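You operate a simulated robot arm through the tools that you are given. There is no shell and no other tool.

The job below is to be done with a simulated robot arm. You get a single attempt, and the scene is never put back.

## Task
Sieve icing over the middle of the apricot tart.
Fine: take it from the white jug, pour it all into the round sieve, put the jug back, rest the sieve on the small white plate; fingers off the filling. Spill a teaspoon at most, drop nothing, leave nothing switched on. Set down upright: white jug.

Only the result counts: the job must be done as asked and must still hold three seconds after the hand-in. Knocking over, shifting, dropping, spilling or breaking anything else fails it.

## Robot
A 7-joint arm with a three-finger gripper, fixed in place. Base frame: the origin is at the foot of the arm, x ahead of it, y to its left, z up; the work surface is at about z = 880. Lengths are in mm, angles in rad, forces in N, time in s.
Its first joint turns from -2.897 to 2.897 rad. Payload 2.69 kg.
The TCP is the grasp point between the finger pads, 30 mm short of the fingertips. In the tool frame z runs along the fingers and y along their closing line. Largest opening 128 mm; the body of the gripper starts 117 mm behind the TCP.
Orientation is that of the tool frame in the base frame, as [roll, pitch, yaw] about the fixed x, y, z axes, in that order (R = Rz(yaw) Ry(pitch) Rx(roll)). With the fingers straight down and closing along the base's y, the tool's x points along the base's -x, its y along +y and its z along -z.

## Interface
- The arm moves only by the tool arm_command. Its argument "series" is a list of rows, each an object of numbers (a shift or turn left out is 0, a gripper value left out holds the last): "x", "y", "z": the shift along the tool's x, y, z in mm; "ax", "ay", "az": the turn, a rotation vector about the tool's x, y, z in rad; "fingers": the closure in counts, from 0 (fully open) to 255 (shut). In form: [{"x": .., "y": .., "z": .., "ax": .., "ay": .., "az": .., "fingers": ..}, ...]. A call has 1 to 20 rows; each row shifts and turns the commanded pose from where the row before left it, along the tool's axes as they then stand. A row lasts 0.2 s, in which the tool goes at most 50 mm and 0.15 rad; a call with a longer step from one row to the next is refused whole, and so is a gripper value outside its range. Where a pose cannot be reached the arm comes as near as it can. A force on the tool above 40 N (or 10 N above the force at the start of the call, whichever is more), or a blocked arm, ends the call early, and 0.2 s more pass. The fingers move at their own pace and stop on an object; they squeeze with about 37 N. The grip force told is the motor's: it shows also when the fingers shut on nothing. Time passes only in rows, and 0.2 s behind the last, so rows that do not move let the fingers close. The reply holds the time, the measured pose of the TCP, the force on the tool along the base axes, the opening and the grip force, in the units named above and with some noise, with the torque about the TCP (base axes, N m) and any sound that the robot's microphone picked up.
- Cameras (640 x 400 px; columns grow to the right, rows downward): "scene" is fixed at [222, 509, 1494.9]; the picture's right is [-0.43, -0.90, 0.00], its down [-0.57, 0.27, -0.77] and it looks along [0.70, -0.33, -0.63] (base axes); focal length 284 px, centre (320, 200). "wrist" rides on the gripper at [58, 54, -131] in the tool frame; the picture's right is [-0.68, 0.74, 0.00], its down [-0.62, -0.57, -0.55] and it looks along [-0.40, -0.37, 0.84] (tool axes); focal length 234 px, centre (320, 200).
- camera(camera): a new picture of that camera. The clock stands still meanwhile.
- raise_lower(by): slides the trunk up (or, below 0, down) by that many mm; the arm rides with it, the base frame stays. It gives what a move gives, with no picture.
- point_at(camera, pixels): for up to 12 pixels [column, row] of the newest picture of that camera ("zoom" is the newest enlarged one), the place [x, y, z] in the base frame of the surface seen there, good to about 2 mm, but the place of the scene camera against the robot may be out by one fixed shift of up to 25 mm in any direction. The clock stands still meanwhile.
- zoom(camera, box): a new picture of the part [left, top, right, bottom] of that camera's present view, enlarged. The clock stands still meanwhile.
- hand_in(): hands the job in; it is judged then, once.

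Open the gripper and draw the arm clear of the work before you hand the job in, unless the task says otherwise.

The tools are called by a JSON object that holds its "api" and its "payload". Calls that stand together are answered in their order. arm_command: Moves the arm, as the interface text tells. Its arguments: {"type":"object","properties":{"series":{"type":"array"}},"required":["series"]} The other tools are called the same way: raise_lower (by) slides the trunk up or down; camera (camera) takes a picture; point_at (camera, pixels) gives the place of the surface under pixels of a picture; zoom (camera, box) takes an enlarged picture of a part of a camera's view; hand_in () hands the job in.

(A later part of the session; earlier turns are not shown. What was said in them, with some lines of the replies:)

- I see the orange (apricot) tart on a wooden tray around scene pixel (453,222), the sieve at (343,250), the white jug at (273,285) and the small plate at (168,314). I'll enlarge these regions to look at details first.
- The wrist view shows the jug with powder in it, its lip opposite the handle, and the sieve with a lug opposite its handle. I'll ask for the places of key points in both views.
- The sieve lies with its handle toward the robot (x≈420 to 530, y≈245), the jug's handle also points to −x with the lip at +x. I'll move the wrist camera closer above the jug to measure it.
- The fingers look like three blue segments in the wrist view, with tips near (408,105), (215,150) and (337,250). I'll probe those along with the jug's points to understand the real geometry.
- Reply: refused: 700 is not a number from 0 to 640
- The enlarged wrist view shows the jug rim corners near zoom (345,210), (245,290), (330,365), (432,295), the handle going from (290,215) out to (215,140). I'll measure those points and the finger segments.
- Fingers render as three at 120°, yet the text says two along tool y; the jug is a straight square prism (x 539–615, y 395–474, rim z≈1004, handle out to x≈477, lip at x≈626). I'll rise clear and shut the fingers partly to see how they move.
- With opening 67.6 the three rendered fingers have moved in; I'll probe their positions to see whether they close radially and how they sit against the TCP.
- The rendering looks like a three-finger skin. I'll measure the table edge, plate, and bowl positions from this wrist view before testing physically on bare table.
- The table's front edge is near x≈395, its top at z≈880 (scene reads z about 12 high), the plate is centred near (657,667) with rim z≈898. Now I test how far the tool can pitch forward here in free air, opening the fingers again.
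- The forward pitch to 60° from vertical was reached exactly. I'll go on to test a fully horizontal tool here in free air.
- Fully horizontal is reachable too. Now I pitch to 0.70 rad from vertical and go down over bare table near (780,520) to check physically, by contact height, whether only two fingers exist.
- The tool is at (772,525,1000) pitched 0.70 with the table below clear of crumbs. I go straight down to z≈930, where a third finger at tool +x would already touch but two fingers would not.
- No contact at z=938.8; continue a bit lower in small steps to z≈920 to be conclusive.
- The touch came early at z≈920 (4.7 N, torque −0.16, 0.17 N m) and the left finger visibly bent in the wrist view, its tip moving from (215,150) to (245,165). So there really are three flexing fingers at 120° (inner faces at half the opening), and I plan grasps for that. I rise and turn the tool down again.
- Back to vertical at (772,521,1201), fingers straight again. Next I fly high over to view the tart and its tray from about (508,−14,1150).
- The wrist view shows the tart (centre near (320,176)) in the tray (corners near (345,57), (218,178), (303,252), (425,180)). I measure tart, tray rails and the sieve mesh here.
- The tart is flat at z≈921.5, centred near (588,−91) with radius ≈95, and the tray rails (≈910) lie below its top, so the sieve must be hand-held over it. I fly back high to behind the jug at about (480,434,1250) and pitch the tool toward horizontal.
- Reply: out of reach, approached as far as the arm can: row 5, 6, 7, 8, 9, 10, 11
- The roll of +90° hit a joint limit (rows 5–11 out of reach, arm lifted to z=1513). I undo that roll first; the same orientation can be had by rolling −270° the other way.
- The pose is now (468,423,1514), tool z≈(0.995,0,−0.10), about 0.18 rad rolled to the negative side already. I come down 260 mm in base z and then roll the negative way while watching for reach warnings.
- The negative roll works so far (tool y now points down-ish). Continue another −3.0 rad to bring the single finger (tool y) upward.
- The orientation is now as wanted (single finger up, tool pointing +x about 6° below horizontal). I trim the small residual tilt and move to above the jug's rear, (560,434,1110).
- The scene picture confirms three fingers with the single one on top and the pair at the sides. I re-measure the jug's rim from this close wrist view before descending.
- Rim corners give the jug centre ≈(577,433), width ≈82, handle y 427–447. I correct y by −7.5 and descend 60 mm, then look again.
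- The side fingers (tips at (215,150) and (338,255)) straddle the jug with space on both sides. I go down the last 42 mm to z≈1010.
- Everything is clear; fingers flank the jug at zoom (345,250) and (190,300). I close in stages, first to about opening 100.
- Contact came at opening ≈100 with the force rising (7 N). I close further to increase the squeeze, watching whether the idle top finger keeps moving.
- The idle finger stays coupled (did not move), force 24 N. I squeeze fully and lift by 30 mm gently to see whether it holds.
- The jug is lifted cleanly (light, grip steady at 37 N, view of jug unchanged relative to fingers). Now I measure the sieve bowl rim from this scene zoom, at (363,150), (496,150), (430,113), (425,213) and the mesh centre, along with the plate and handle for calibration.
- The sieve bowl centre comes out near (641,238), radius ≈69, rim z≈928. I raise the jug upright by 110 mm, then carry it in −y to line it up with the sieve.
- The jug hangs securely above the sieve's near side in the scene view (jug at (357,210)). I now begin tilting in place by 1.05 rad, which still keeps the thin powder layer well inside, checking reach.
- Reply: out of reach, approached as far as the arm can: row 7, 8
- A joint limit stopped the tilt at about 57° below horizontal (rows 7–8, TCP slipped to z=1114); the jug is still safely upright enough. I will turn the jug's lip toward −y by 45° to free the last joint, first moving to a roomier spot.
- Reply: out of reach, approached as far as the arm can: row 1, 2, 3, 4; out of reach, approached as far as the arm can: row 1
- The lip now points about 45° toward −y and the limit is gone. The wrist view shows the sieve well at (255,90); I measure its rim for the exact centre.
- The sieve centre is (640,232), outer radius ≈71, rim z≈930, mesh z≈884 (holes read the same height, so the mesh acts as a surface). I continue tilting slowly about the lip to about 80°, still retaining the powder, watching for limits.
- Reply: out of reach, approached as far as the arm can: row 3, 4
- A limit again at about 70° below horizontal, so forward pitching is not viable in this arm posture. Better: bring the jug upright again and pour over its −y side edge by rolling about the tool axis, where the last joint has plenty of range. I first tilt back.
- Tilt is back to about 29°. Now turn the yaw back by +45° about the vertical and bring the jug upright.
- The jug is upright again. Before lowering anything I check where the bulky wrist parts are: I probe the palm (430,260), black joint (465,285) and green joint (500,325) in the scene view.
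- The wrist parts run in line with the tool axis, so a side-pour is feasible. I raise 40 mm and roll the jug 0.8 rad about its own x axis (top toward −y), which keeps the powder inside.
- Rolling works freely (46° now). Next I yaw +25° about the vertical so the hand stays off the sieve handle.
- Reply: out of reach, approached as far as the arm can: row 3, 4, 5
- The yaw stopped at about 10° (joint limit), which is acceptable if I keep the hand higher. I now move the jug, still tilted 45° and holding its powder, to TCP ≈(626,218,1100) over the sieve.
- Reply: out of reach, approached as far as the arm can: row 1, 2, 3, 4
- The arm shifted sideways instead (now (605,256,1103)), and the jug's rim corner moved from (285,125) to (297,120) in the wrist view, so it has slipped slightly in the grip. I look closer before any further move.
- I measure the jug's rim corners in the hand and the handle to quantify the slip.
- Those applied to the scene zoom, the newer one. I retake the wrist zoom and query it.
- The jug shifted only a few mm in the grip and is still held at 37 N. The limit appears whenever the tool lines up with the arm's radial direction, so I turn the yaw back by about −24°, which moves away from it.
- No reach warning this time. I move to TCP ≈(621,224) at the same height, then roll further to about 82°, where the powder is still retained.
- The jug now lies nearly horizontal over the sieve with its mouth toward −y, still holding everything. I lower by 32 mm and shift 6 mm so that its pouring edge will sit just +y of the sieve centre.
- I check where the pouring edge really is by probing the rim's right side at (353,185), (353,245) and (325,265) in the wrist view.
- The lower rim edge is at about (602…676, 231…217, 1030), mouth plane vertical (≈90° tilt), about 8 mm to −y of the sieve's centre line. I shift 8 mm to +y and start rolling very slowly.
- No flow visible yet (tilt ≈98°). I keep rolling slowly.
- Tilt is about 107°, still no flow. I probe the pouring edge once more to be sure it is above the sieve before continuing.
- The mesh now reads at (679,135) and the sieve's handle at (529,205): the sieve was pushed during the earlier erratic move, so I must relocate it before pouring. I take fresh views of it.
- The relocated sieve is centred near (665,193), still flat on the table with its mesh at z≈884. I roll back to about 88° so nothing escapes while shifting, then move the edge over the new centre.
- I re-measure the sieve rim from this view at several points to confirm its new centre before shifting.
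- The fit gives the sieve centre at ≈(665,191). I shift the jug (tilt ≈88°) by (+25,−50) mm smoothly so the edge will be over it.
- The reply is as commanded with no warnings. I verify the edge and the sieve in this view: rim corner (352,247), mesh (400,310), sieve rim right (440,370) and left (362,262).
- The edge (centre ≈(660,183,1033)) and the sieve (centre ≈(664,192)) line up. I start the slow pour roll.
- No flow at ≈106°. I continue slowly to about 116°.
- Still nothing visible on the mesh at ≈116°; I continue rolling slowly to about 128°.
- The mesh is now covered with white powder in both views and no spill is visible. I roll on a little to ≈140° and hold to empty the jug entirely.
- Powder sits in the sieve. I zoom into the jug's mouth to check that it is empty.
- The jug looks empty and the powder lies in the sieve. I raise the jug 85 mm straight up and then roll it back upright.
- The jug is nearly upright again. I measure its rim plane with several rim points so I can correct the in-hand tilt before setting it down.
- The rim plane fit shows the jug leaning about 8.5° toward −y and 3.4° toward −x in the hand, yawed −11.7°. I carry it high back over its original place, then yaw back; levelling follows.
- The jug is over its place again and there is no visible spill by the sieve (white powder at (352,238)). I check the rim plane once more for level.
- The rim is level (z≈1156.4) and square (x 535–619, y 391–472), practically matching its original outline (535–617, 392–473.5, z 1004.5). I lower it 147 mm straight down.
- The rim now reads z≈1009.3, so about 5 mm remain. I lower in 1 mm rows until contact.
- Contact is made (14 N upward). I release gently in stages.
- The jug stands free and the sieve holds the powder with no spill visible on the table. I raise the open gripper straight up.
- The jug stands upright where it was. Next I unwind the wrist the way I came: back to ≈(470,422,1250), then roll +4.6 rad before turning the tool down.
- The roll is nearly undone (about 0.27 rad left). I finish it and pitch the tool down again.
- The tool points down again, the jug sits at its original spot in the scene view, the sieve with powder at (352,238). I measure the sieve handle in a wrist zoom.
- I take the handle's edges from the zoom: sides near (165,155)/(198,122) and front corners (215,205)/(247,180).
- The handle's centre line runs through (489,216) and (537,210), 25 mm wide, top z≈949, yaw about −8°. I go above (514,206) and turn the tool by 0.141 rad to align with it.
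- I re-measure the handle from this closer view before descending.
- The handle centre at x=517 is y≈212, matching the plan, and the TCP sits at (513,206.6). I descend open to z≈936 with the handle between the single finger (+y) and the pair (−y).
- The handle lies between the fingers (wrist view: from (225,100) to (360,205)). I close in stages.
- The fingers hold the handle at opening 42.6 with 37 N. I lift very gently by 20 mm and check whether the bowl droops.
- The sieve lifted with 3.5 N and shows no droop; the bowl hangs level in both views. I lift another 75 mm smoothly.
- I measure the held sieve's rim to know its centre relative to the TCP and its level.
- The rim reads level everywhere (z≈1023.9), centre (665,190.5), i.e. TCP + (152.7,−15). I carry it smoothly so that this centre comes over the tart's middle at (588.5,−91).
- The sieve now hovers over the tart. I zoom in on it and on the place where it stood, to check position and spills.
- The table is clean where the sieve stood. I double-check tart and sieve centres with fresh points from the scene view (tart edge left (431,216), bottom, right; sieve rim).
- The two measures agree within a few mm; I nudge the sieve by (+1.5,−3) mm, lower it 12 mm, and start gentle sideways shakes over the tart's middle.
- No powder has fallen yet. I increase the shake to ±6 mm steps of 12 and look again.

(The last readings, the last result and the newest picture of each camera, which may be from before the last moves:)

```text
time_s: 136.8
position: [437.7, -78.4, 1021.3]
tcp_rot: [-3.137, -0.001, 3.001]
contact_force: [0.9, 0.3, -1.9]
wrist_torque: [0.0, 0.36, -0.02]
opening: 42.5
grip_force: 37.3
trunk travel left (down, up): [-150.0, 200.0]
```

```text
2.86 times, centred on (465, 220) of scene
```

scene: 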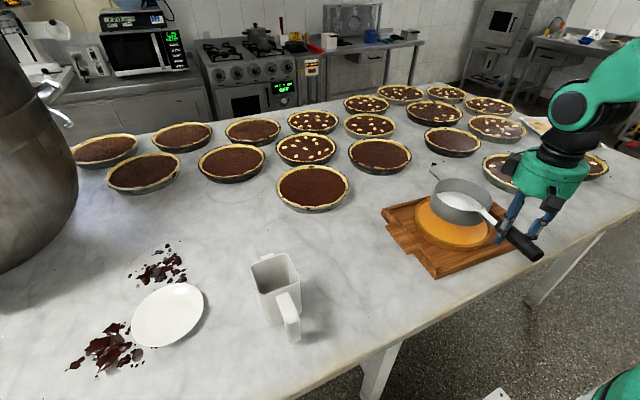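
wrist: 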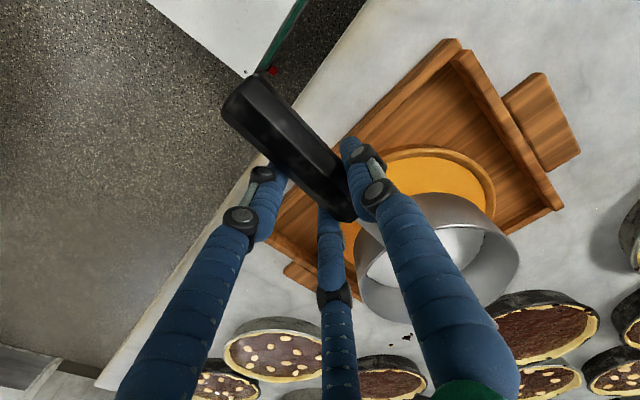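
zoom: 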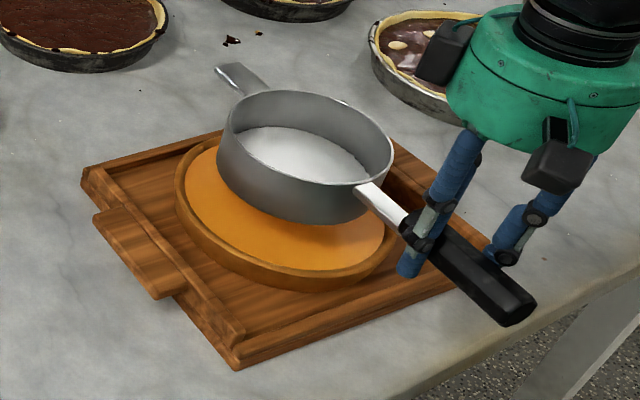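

The powder may have begun to fall underneath, hidden by the bowl. I shake with 20 mm steps and then look at the tart's front and the level in the sieve.

{"api": "arm_command", "payload": {"series": [{"y": 10}, {"y": -20}, {"y": 20}, {"y": -20}, {"y": 20}, {"y": -20}, {"y": 20}, {"y": -20}, {"y": 20}, {"y": -10}, {}]}}

{"api": "zoom", "payload": {"camera": "scene", "box": [390, 170, 510, 270]}}

{"api": "zoom", "payload": {"camera": "wrist", "box": [340, 130, 560, 340]}}

```text
time_s: 139.2
position: [438.1, -79.4, 1022.4]
tcp_rot: [-3.139, -0.002, 3.001]
contact_force: [-0.7, -0.2, -3.4]
wrist_torque: [0.05, 0.37, 0.02]
opening: 42.4
grip_force: 37.0
trunk travel left (down, up): [-150.0, 200.0]
```

```text
4.00 times, centred on (450, 220) of scene
```

zoom: 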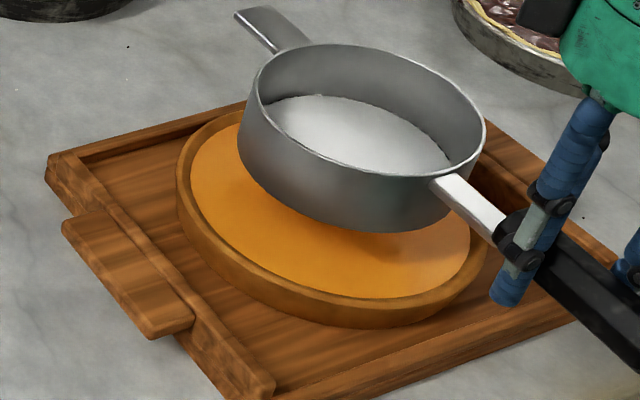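

```text
1.90 times, centred on (450, 235) of wrist
```

zoom: 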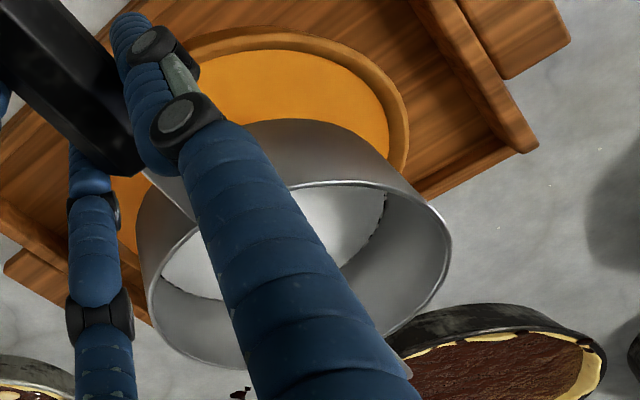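

I check the powder's height against the rim in this scene zoom: powder centre (355,135), rim (480,110) and far rim (370,45).

{"api": "zoom", "payload": {"camera": "scene", "box": [390, 170, 510, 270]}}

{"api": "point_at", "payload": {"camera": "zoom", "pixels": [[355, 135], [320, 115], [400, 150], [340, 155], [300, 110], [430, 150], [370, 44], [480, 130], [262, 85], [320, 160], [360, 105], [300, 260]]}}

```text
4.00 times, centred on (450, 220) of scene
```

zoom: 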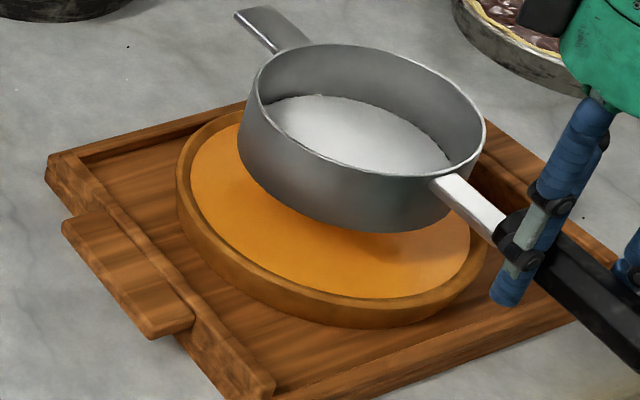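

```text
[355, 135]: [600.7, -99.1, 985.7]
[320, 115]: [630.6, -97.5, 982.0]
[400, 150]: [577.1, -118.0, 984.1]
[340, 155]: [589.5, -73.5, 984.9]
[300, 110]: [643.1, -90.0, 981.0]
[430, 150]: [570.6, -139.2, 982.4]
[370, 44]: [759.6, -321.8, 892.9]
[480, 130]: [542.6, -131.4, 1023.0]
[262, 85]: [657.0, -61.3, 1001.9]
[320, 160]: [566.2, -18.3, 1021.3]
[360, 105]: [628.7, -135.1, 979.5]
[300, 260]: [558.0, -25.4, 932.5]
```

Lateral shaking has hardly lowered the powder (dome still ≈8 mm). I try a vertical shake, which doesn't spread the icing sideways.

{"api": "arm_command", "payload": {"series": [{"z": -10}, {"z": 16}, {"z": -16}, {"z": 16}, {"z": -16}, {"z": 16}, {"z": -16}, {"z": 16}, {"z": -16}, {"z": 10}, {}]}}

{"api": "zoom", "payload": {"camera": "scene", "box": [390, 170, 510, 270]}}

{"api": "point_at", "payload": {"camera": "zoom", "pixels": [[355, 135], [320, 115], [400, 150], [340, 155], [300, 110], [430, 150], [480, 130], [300, 260], [380, 260]]}}

```text
time_s: 141.6
position: [437.5, -79.2, 1022.5]
tcp_rot: [-3.138, 0.0, 3.0]
contact_force: [-0.5, 0.6, -3.6]
wrist_torque: [0.05, 0.4, -0.01]
opening: 42.4
grip_force: 37.2
trunk travel left (down, up): [-150.0, 200.0]
```

```text
4.00 times, centred on (450, 220) of scene
```

zoom: 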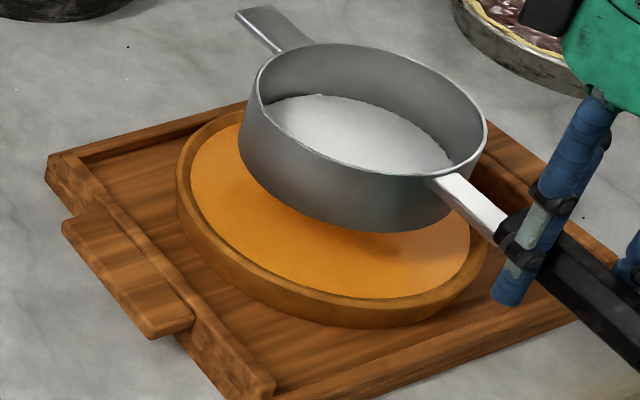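

```text
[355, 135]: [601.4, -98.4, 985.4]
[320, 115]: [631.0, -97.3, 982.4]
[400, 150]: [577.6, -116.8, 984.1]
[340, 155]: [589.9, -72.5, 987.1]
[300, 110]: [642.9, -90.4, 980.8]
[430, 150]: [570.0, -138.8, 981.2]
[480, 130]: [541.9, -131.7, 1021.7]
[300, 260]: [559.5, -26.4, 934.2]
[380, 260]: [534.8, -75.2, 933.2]
```

No change at all, so it needs more vigour. I shake along the handle direction and sideways with 30 mm steps (±15 mm).

{"api": "arm_command", "payload": {"series": [{"y": 15}, {"y": -30}, {"y": 30}, {"y": -30}, {"y": 30}, {"y": -30}, {"y": 30}, {"y": -30}, {"y": 30}, {"y": -15}, {}]}}

{"api": "zoom", "payload": {"camera": "scene", "box": [390, 170, 510, 270]}}

{"api": "point_at", "payload": {"camera": "zoom", "pixels": [[355, 135], [320, 115], [400, 150], [340, 155], [300, 110], [430, 150], [480, 130], [300, 260], [380, 260]]}}

```text
time_s: 144.0
position: [437.1, -79.3, 1021.9]
tcp_rot: [-3.139, -0.001, 3.0]
contact_force: [0.4, -0.1, -3.2]
wrist_torque: [0.0, 0.4, 0.0]
opening: 42.1
grip_force: 37.4
trunk travel left (down, up): [-150.0, 200.0]
```

```text
4.00 times, centred on (450, 220) of scene
```

zoom: 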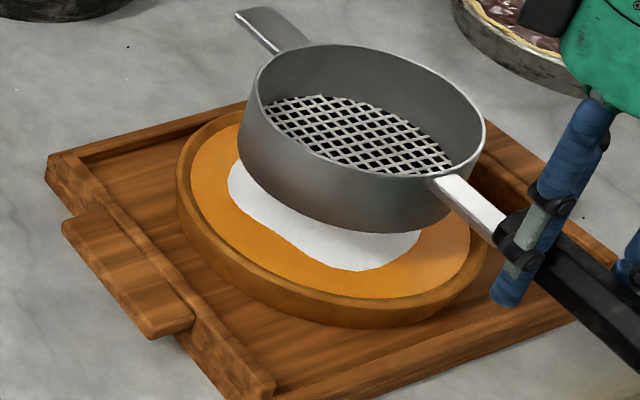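

```text
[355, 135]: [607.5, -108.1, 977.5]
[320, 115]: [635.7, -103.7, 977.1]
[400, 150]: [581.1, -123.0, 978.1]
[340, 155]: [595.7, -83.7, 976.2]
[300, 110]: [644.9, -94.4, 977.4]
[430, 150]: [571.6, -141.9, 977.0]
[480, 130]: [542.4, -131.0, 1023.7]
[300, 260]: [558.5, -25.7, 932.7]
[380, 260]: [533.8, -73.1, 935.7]
```

All the powder fell through: the mesh at (355,135) is bare and the white icing lies on the tart's middle. I raise the sieve by 100 mm and look at the result.

{"api": "arm_command", "payload": {"series": [{}, {"z": -5}, {"z": -15}, {"z": -20}, {"z": -20}, {"z": -20}, {"z": -15}, {"z": -5}, {}]}}

{"api": "camera", "payload": {"camera": "wrist"}}

{"api": "zoom", "payload": {"camera": "scene", "box": [370, 130, 560, 290]}}

```text
time_s: 146.0
position: [437.7, -76.7, 1121.5]
tcp_rot: [-3.138, 0.0, 3.0]
contact_force: [-0.1, 0.2, -2.2]
wrist_torque: [0.06, 0.38, 0.03]
opening: 42.3
grip_force: 37.3
trunk travel left (down, up): [-150.0, 200.0]
```

```text
taken
```

wrist: 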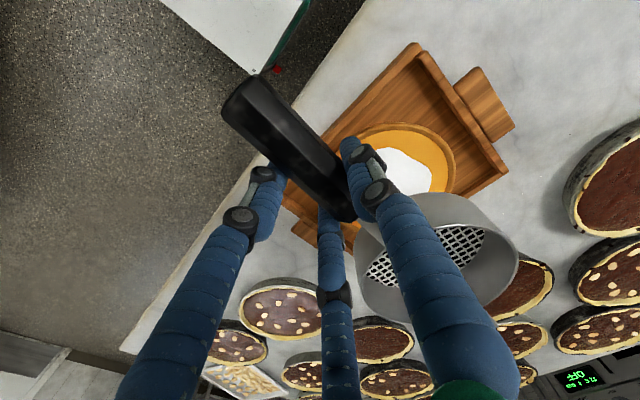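

```text
2.50 times, centred on (465, 210) of scene
```

zoom: 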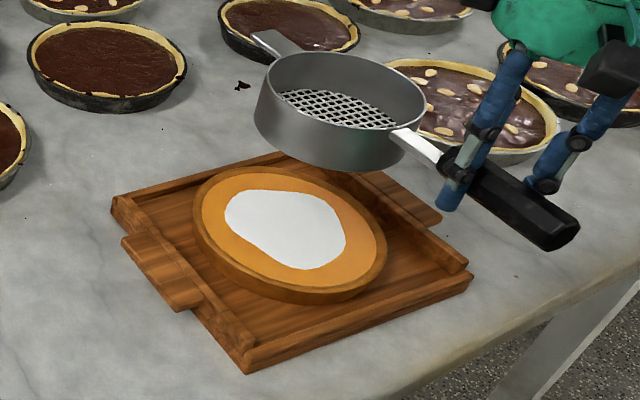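

The icing sits neatly in the middle of the tart and nothing else is dusted. Now I turn the sieve slightly (+0.25 rad yaw, away from the wrist limit) and carry it high over to the plate.

{"api": "arm_command", "payload": {"series": [{"az": -0.05}, {"az": -0.1}, {"az": -0.07}, {"az": -0.03}, {}]}}

{"api": "arm_command", "payload": {"series": [{"x": -2.0, "y": 9.8}, {"x": -4.0, "y": 19.6}, {"x": -6.0, "y": 29.4}, {"x": -7.7, "y": 37.2}, {"x": -8.7, "y": 42.1}, {"x": -8.9, "y": 43.1}, {"x": -8.9, "y": 43.1}, {"x": -8.9, "y": 43.1}, {"x": -8.9, "y": 43.1}, {"x": -8.9, "y": 43.1}, {"x": -8.9, "y": 43.1}, {"x": -8.9, "y": 43.1}, {"x": -8.9, "y": 43.1}, {"x": -8.9, "y": 43.1}, {"x": -8.9, "y": 43.1}, {"x": -8.7, "y": 42.1}, {"x": -7.7, "y": 37.2}, {"x": -6.0, "y": 29.4}, {"x": -4.0, "y": 19.6}, {"x": -1.7, "y": 8.1}]}}

{"api": "camera", "payload": {"camera": "wrist"}}

{"api": "camera", "payload": {"camera": "scene"}}

```text
time_s: 147.2
position: [439.2, -78.1, 1121.9]
tcp_rot: [-3.139, -0.004, -3.034]
contact_force: [-0.5, 0.0, -2.6]
wrist_torque: [-0.07, 0.41, 0.02]
opening: 42.6
grip_force: 36.8
trunk travel left (down, up): [-150.0, 200.0]
```

```text
time_s: 151.4
position: [504.7, 640.8, 1117.6]
tcp_rot: [-3.136, -0.003, -3.033]
contact_force: [0.9, -0.1, -2.8]
wrist_torque: [-0.08, 0.38, -0.01]
opening: 42.7
grip_force: 36.8
trunk travel left (down, up): [-150.0, 200.0]
```

```text
taken
```

wrist: 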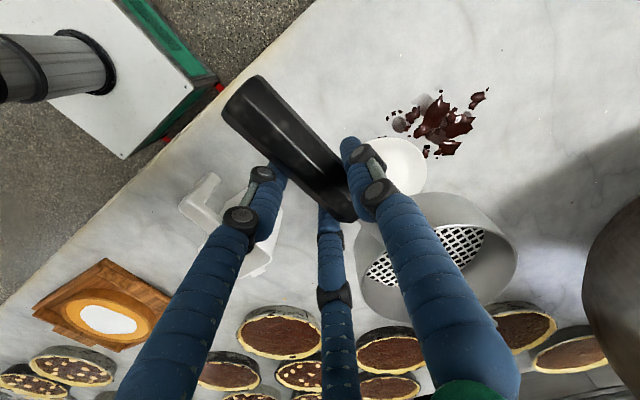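

```text
taken
```

scene: 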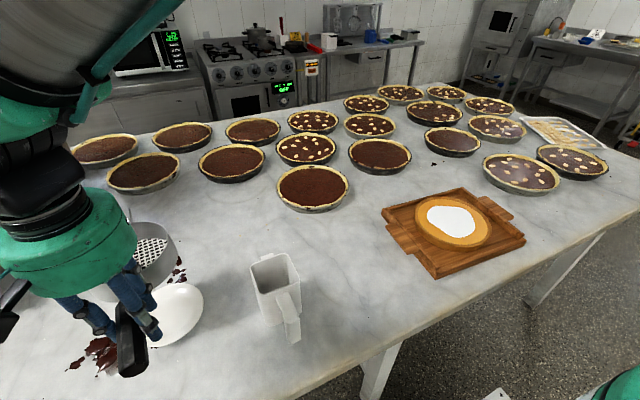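

The sieve hangs above the plate. I measure the plate's visible rim and the sieve's rim in the wrist view to centre it.

{"api": "zoom", "payload": {"camera": "wrist", "box": [340, 120, 540, 330]}}

```text
1.90 times, centred on (440, 225) of wrist
```

zoom: 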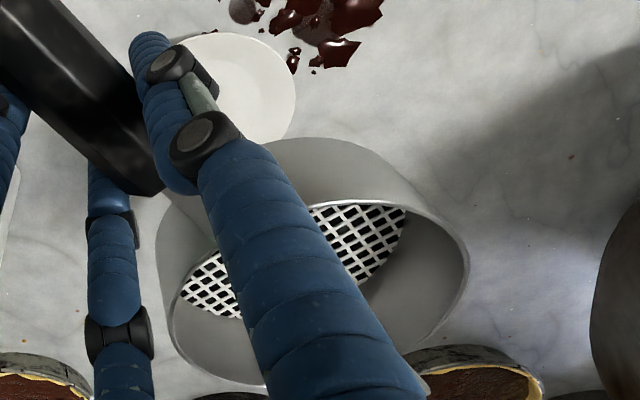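

{"api": "point_at", "payload": {"camera": "zoom", "pixels": [[330, 202], [380, 200], [430, 216], [462, 245], [465, 280], [440, 320], [172, 310], [195, 355], [240, 380], [233, 34], [275, 55], [295, 95]]}}

{"api": "point_at", "payload": {"camera": "scene", "pixels": [[204, 300], [200, 320], [185, 335], [165, 345], [198, 292], [185, 285], [175, 284], [150, 228], [135, 240], [165, 232], [190, 310], [175, 310]]}}

```text
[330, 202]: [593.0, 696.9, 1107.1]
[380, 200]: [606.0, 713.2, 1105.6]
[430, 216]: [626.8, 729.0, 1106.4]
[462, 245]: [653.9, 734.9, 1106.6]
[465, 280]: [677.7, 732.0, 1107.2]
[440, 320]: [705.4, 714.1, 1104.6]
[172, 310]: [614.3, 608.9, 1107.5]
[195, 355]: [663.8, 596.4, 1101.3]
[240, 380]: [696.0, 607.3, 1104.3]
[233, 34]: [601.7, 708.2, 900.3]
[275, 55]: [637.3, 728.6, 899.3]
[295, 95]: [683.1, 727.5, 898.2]
```

```text
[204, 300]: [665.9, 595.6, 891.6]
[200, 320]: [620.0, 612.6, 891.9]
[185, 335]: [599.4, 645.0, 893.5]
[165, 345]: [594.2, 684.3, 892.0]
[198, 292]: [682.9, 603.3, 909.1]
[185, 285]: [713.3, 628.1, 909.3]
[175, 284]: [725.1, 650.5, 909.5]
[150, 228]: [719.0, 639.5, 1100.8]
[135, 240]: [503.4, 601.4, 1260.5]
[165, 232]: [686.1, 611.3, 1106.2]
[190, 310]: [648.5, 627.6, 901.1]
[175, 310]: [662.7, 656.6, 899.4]
```

Sieve centre (657,665.5) and plate centre (655.5,664, R≈69.5, rim z≈899) agree; I shift 3.5 mm so its weight sits well over the plate and descend 140 mm.

{"api": "arm_command", "payload": {"series": [{"x": -1.7, "y": -0.7, "z": 8}, {"x": -1.7, "y": -0.6, "z": 18}, {"z": 25}, {"z": 28}, {"z": 25}, {"z": 18}, {"z": 10}, {"z": 6}, {"z": 2}, {}]}}

{"api": "camera", "payload": {"camera": "wrist"}}

{"api": "camera", "payload": {"camera": "scene"}}

```text
time_s: 153.6
position: [508.7, 638.6, 979.9]
tcp_rot: [-3.138, -0.004, -3.033]
contact_force: [0.1, 0.6, -2.1]
wrist_torque: [-0.02, 0.41, -0.01]
opening: 42.5
grip_force: 37.3
trunk travel left (down, up): [-150.0, 200.0]
```

```text
taken
```

wrist: 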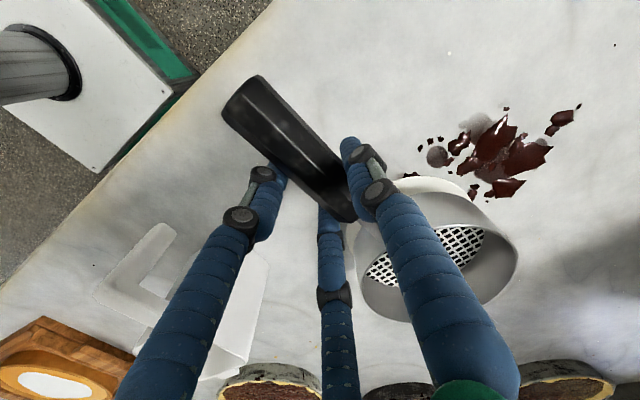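

```text
taken
```

scene: 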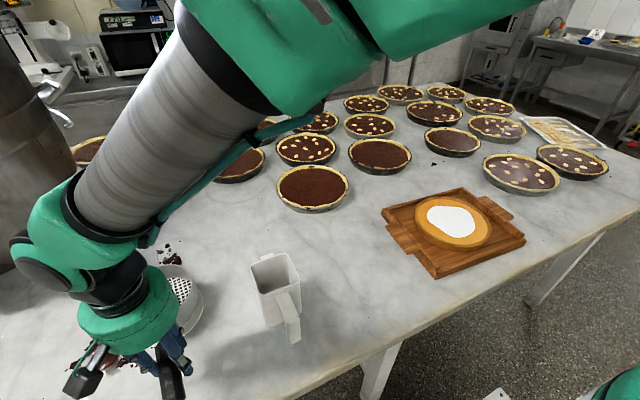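

Now about 18 mm above the plate. I zoom in on the sieve and plate from both cameras to check alignment.

{"api": "zoom", "payload": {"camera": "scene", "box": [100, 230, 260, 370]}}

{"api": "zoom", "payload": {"camera": "wrist", "box": [340, 150, 540, 340]}}

```text
2.86 times, centred on (180, 300) of scene
```

zoom: 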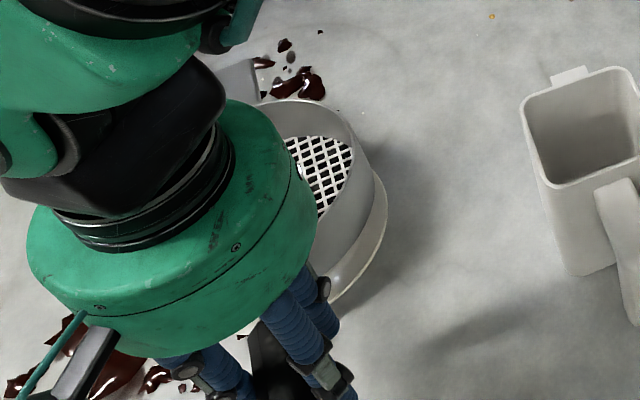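

```text
2.11 times, centred on (440, 245) of wrist
```

zoom: 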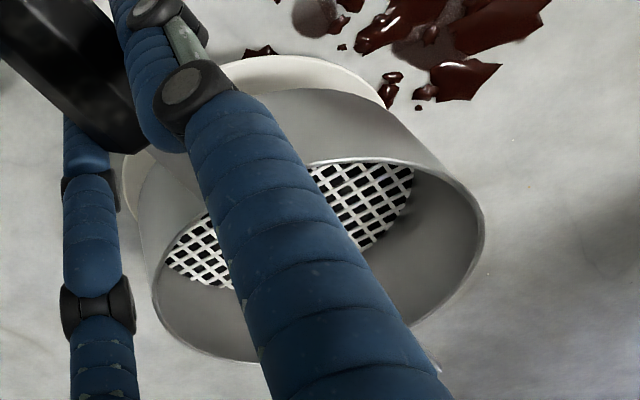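

{"api": "point_at", "payload": {"camera": "zoom", "pixels": [[350, 162], [400, 163], [440, 178], [475, 210], [480, 235], [465, 275], [155, 295], [180, 335], [225, 357], [260, 57], [340, 70], [380, 98]]}}

```text
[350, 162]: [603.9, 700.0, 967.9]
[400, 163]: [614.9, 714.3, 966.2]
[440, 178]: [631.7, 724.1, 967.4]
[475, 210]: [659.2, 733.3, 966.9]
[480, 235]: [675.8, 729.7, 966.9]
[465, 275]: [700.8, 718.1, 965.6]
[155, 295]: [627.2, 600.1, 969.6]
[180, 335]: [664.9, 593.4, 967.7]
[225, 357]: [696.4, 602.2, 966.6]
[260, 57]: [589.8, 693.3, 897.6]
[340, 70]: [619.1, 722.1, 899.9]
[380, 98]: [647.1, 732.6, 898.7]
```

Sieve centre (661,663.5) versus plate (655.5,664): good. The bottom is ≈18 mm above the plate rim; I lower 13 mm and then by 1 mm rows to feel contact.

{"api": "arm_command", "payload": {"series": [{"z": 3}, {"z": 4}, {"z": 3}, {"z": 2}, {"z": 1}, {}]}}

{"api": "arm_command", "payload": {"series": [{"z": 1}, {"z": 1}, {"z": 1}, {}]}}

{"api": "arm_command", "payload": {"series": [{"z": 1}, {"z": 1}, {}]}}

```text
time_s: 155.0
position: [510.2, 637.2, 965.6]
tcp_rot: [-3.138, -0.005, -3.035]
contact_force: [0.5, -0.3, -3.3]
wrist_torque: [-0.05, 0.42, 0.0]
opening: 42.5
grip_force: 37.3
trunk travel left (down, up): [-150.0, 200.0]
```

```text
time_s: 156.0
position: [510.2, 637.0, 963.7]
tcp_rot: [-3.138, -0.002, -3.036]
contact_force: [0.4, 0.2, -0.9]
wrist_torque: [0.08, -0.15, -0.11]
opening: 42.6
grip_force: 36.9
trunk travel left (down, up): [-150.0, 200.0]
```

```text
time_s: 156.8
position: [509.4, 638.6, 962.2]
tcp_rot: [-3.137, -0.002, -3.033]
contact_force: [-2.0, -1.2, 5.8]
wrist_torque: [0.36, -1.23, -0.13]
opening: 42.7
grip_force: 37.2
trunk travel left (down, up): [-150.0, 200.0]
```

Contact with the plate is made (5.8 N up). I ease up 1 mm to relieve the press and then open the fingers in stages.

{"api": "arm_command", "payload": {"series": [{"z": -0.8}, {"fingers": 190}, {}, {"fingers": 165}, {}, {"fingers": 145}, {}, {"fingers": 100}, {}, {"fingers": 0}, {}, {}]}}

{"api": "camera", "payload": {"camera": "wrist"}}

{"api": "zoom", "payload": {"camera": "scene", "box": [100, 230, 260, 370]}}

```text
time_s: 159.4
position: [510.6, 639.0, 960.9]
tcp_rot: [-3.139, -0.003, -3.034]
contact_force: [-0.2, 0.9, 0.3]
wrist_torque: [-0.02, 0.0, 0.02]
opening: 128.0
grip_force: 0.2
trunk travel left (down, up): [-150.0, 200.0]
```

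```text
taken
```

wrist: 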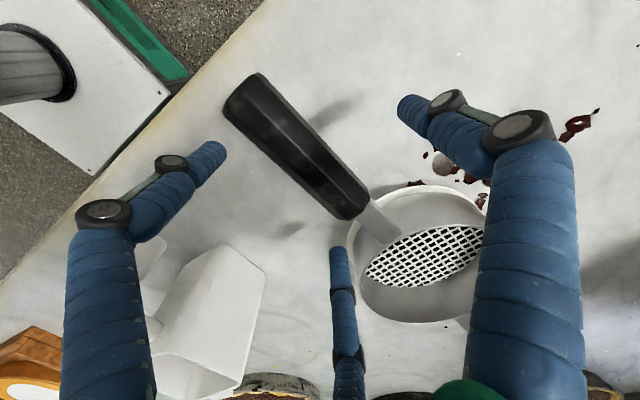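

```text
2.86 times, centred on (180, 300) of scene
```

zoom: 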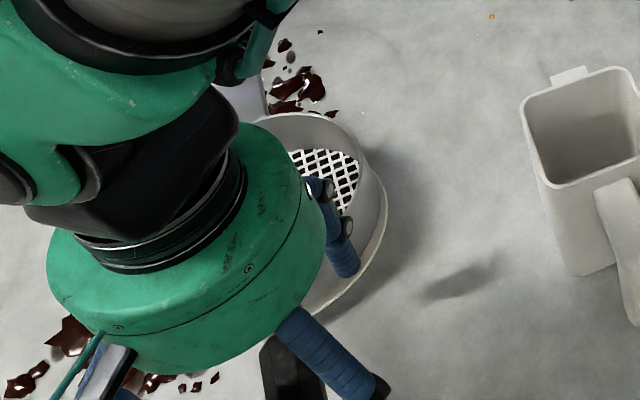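

The sieve rests on the plate, released. I raise the open hand straight up and look.

{"api": "arm_command", "payload": {"series": [{"z": -8}, {"z": -15}, {"z": -25}, {"z": -40}, {"z": -45}, {"z": -45}, {"z": -40}, {"z": -20}, {}]}}

{"api": "camera", "payload": {"camera": "wrist"}}

{"api": "camera", "payload": {"camera": "scene"}}

```text
time_s: 161.4
position: [507.9, 638.3, 1199.7]
tcp_rot: [-3.138, -0.003, -3.034]
contact_force: [-0.6, 0.6, -0.2]
wrist_torque: [-0.01, -0.01, -0.02]
opening: 127.9
grip_force: 0.0
trunk travel left (down, up): [-150.0, 200.0]
```

```text
taken
```

wrist: 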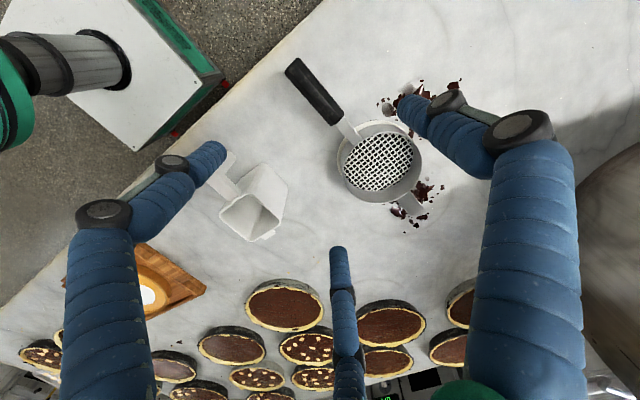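

```text
taken
```

scene: 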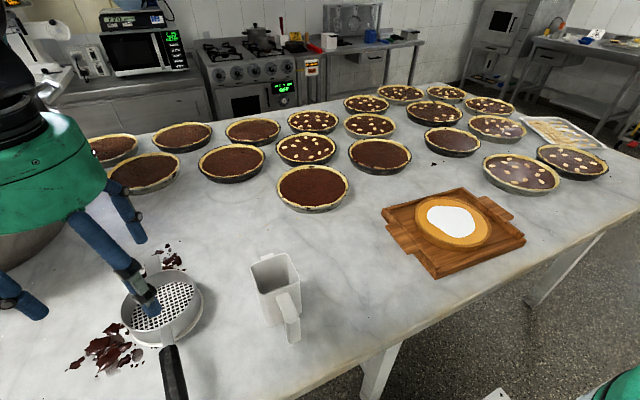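

The sieve sits on the plate at (165,305) in the scene view. I draw the arm up and back, then check the sieve's level, the jug and the tart once more.

{"api": "arm_command", "payload": {"series": [{"z": -30}, {"z": -40}, {"x": 15, "y": -35, "z": -20}, {"x": 15, "y": -40}, {"x": 15, "y": -40}, {"x": 15, "y": -40}, {"x": 15, "y": -40}, {"x": 15, "y": -40}, {}]}}

{"api": "zoom", "payload": {"camera": "wrist", "box": [260, 20, 520, 220]}}

{"api": "camera", "payload": {"camera": "wrist"}}

{"api": "camera", "payload": {"camera": "scene"}}

```text
time_s: 163.4
position: [447.2, 395.3, 1290.2]
tcp_rot: [-3.139, -0.002, -3.033]
contact_force: [-1.1, -0.2, 0.1]
wrist_torque: [0.07, -0.04, 0.01]
opening: 128.0
grip_force: 0.0
trunk travel left (down, up): [-150.0, 200.0]
```

```text
2.00 times, centred on (390, 120) of wrist
```

zoom: 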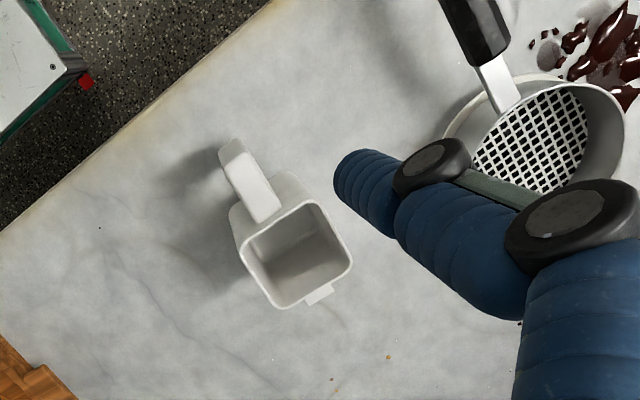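

```text
taken
```

wrist: 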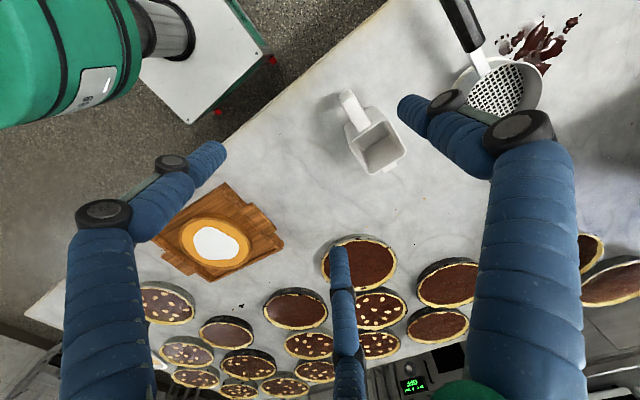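

```text
taken
```

scene: 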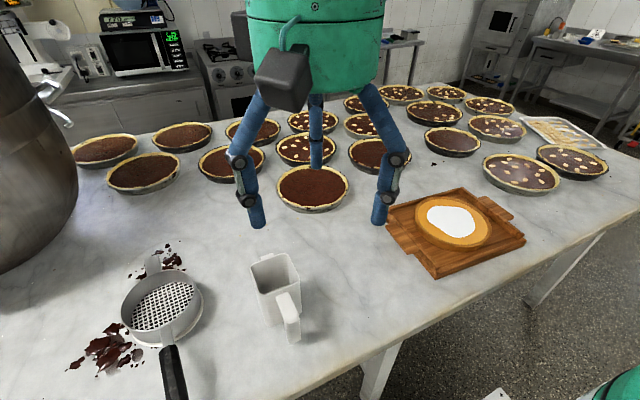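

Final check by zooms: the sieve on its plate, and the jug and icing.

{"api": "zoom", "payload": {"camera": "scene", "box": [70, 220, 330, 400]}}

{"api": "point_at", "payload": {"camera": "zoom", "pixels": [[205, 170], [225, 130], [290, 118], [325, 145], [330, 190], [250, 175], [415, 110], [515, 105], [500, 200], [215, 245], [240, 280], [300, 280]]}}

{"api": "zoom", "payload": {"camera": "scene", "box": [370, 160, 540, 290]}}

```text
2.22 times, centred on (200, 310) of scene
```

zoom: 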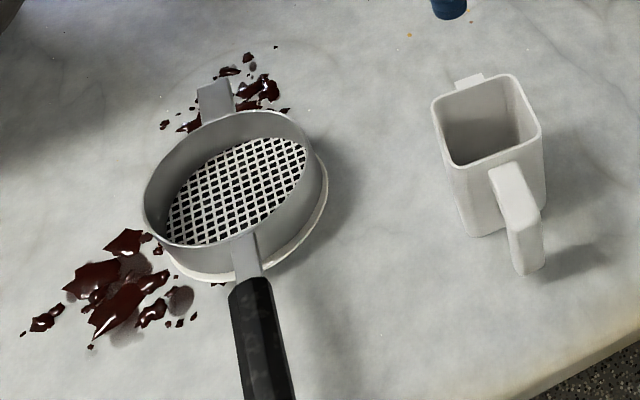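

```text
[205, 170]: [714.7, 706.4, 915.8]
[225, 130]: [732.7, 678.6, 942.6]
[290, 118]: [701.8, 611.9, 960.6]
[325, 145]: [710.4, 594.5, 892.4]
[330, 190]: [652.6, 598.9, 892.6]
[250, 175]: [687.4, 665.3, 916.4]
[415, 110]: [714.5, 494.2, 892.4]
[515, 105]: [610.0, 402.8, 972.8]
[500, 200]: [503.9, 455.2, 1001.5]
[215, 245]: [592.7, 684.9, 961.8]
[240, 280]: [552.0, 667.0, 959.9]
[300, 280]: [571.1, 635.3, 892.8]
```

```text
3.08 times, centred on (455, 225) of scene
```

zoom: 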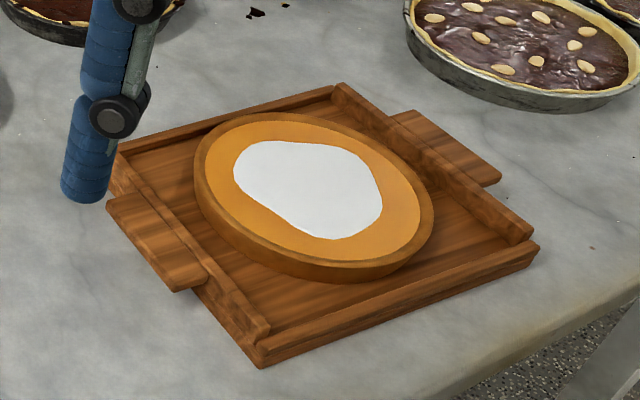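

The icing is a white patch in the middle of the tart. The jug stands upright in its place, the sieve rests level on the plate, and no spill shows. The gripper is open and well clear, so I hand in.

{"api": "hand_in", "payload": {}}

```text
The job is handed in.
```

I sieved the icing over the middle of the apricot tart and handed the job in. I saw no spill in the final pictures.

- **Icing:** I poured all of it from the white jug into the sieve. It then went through the mesh onto the tart as a white patch in the middle. The mesh looked bare afterwards.
- **White jug:** It is back upright, and its rim was within about 2 mm of its first position just before I set it down.
- **Sieve:** It rests level on the small white plate, and the gripper is open and clear above.
- **Mishap:** An erratic arm move pushed the sieve about 45 mm along the table before I poured. It stayed flat and nothing was in it yet. I re-measured it and poured at its new spot.
- **Gripper:** It turned out to have three flexible fingers, not two as the description says. I planned the grasps for that. The fingers never touched the tart.

I switched nothing on.
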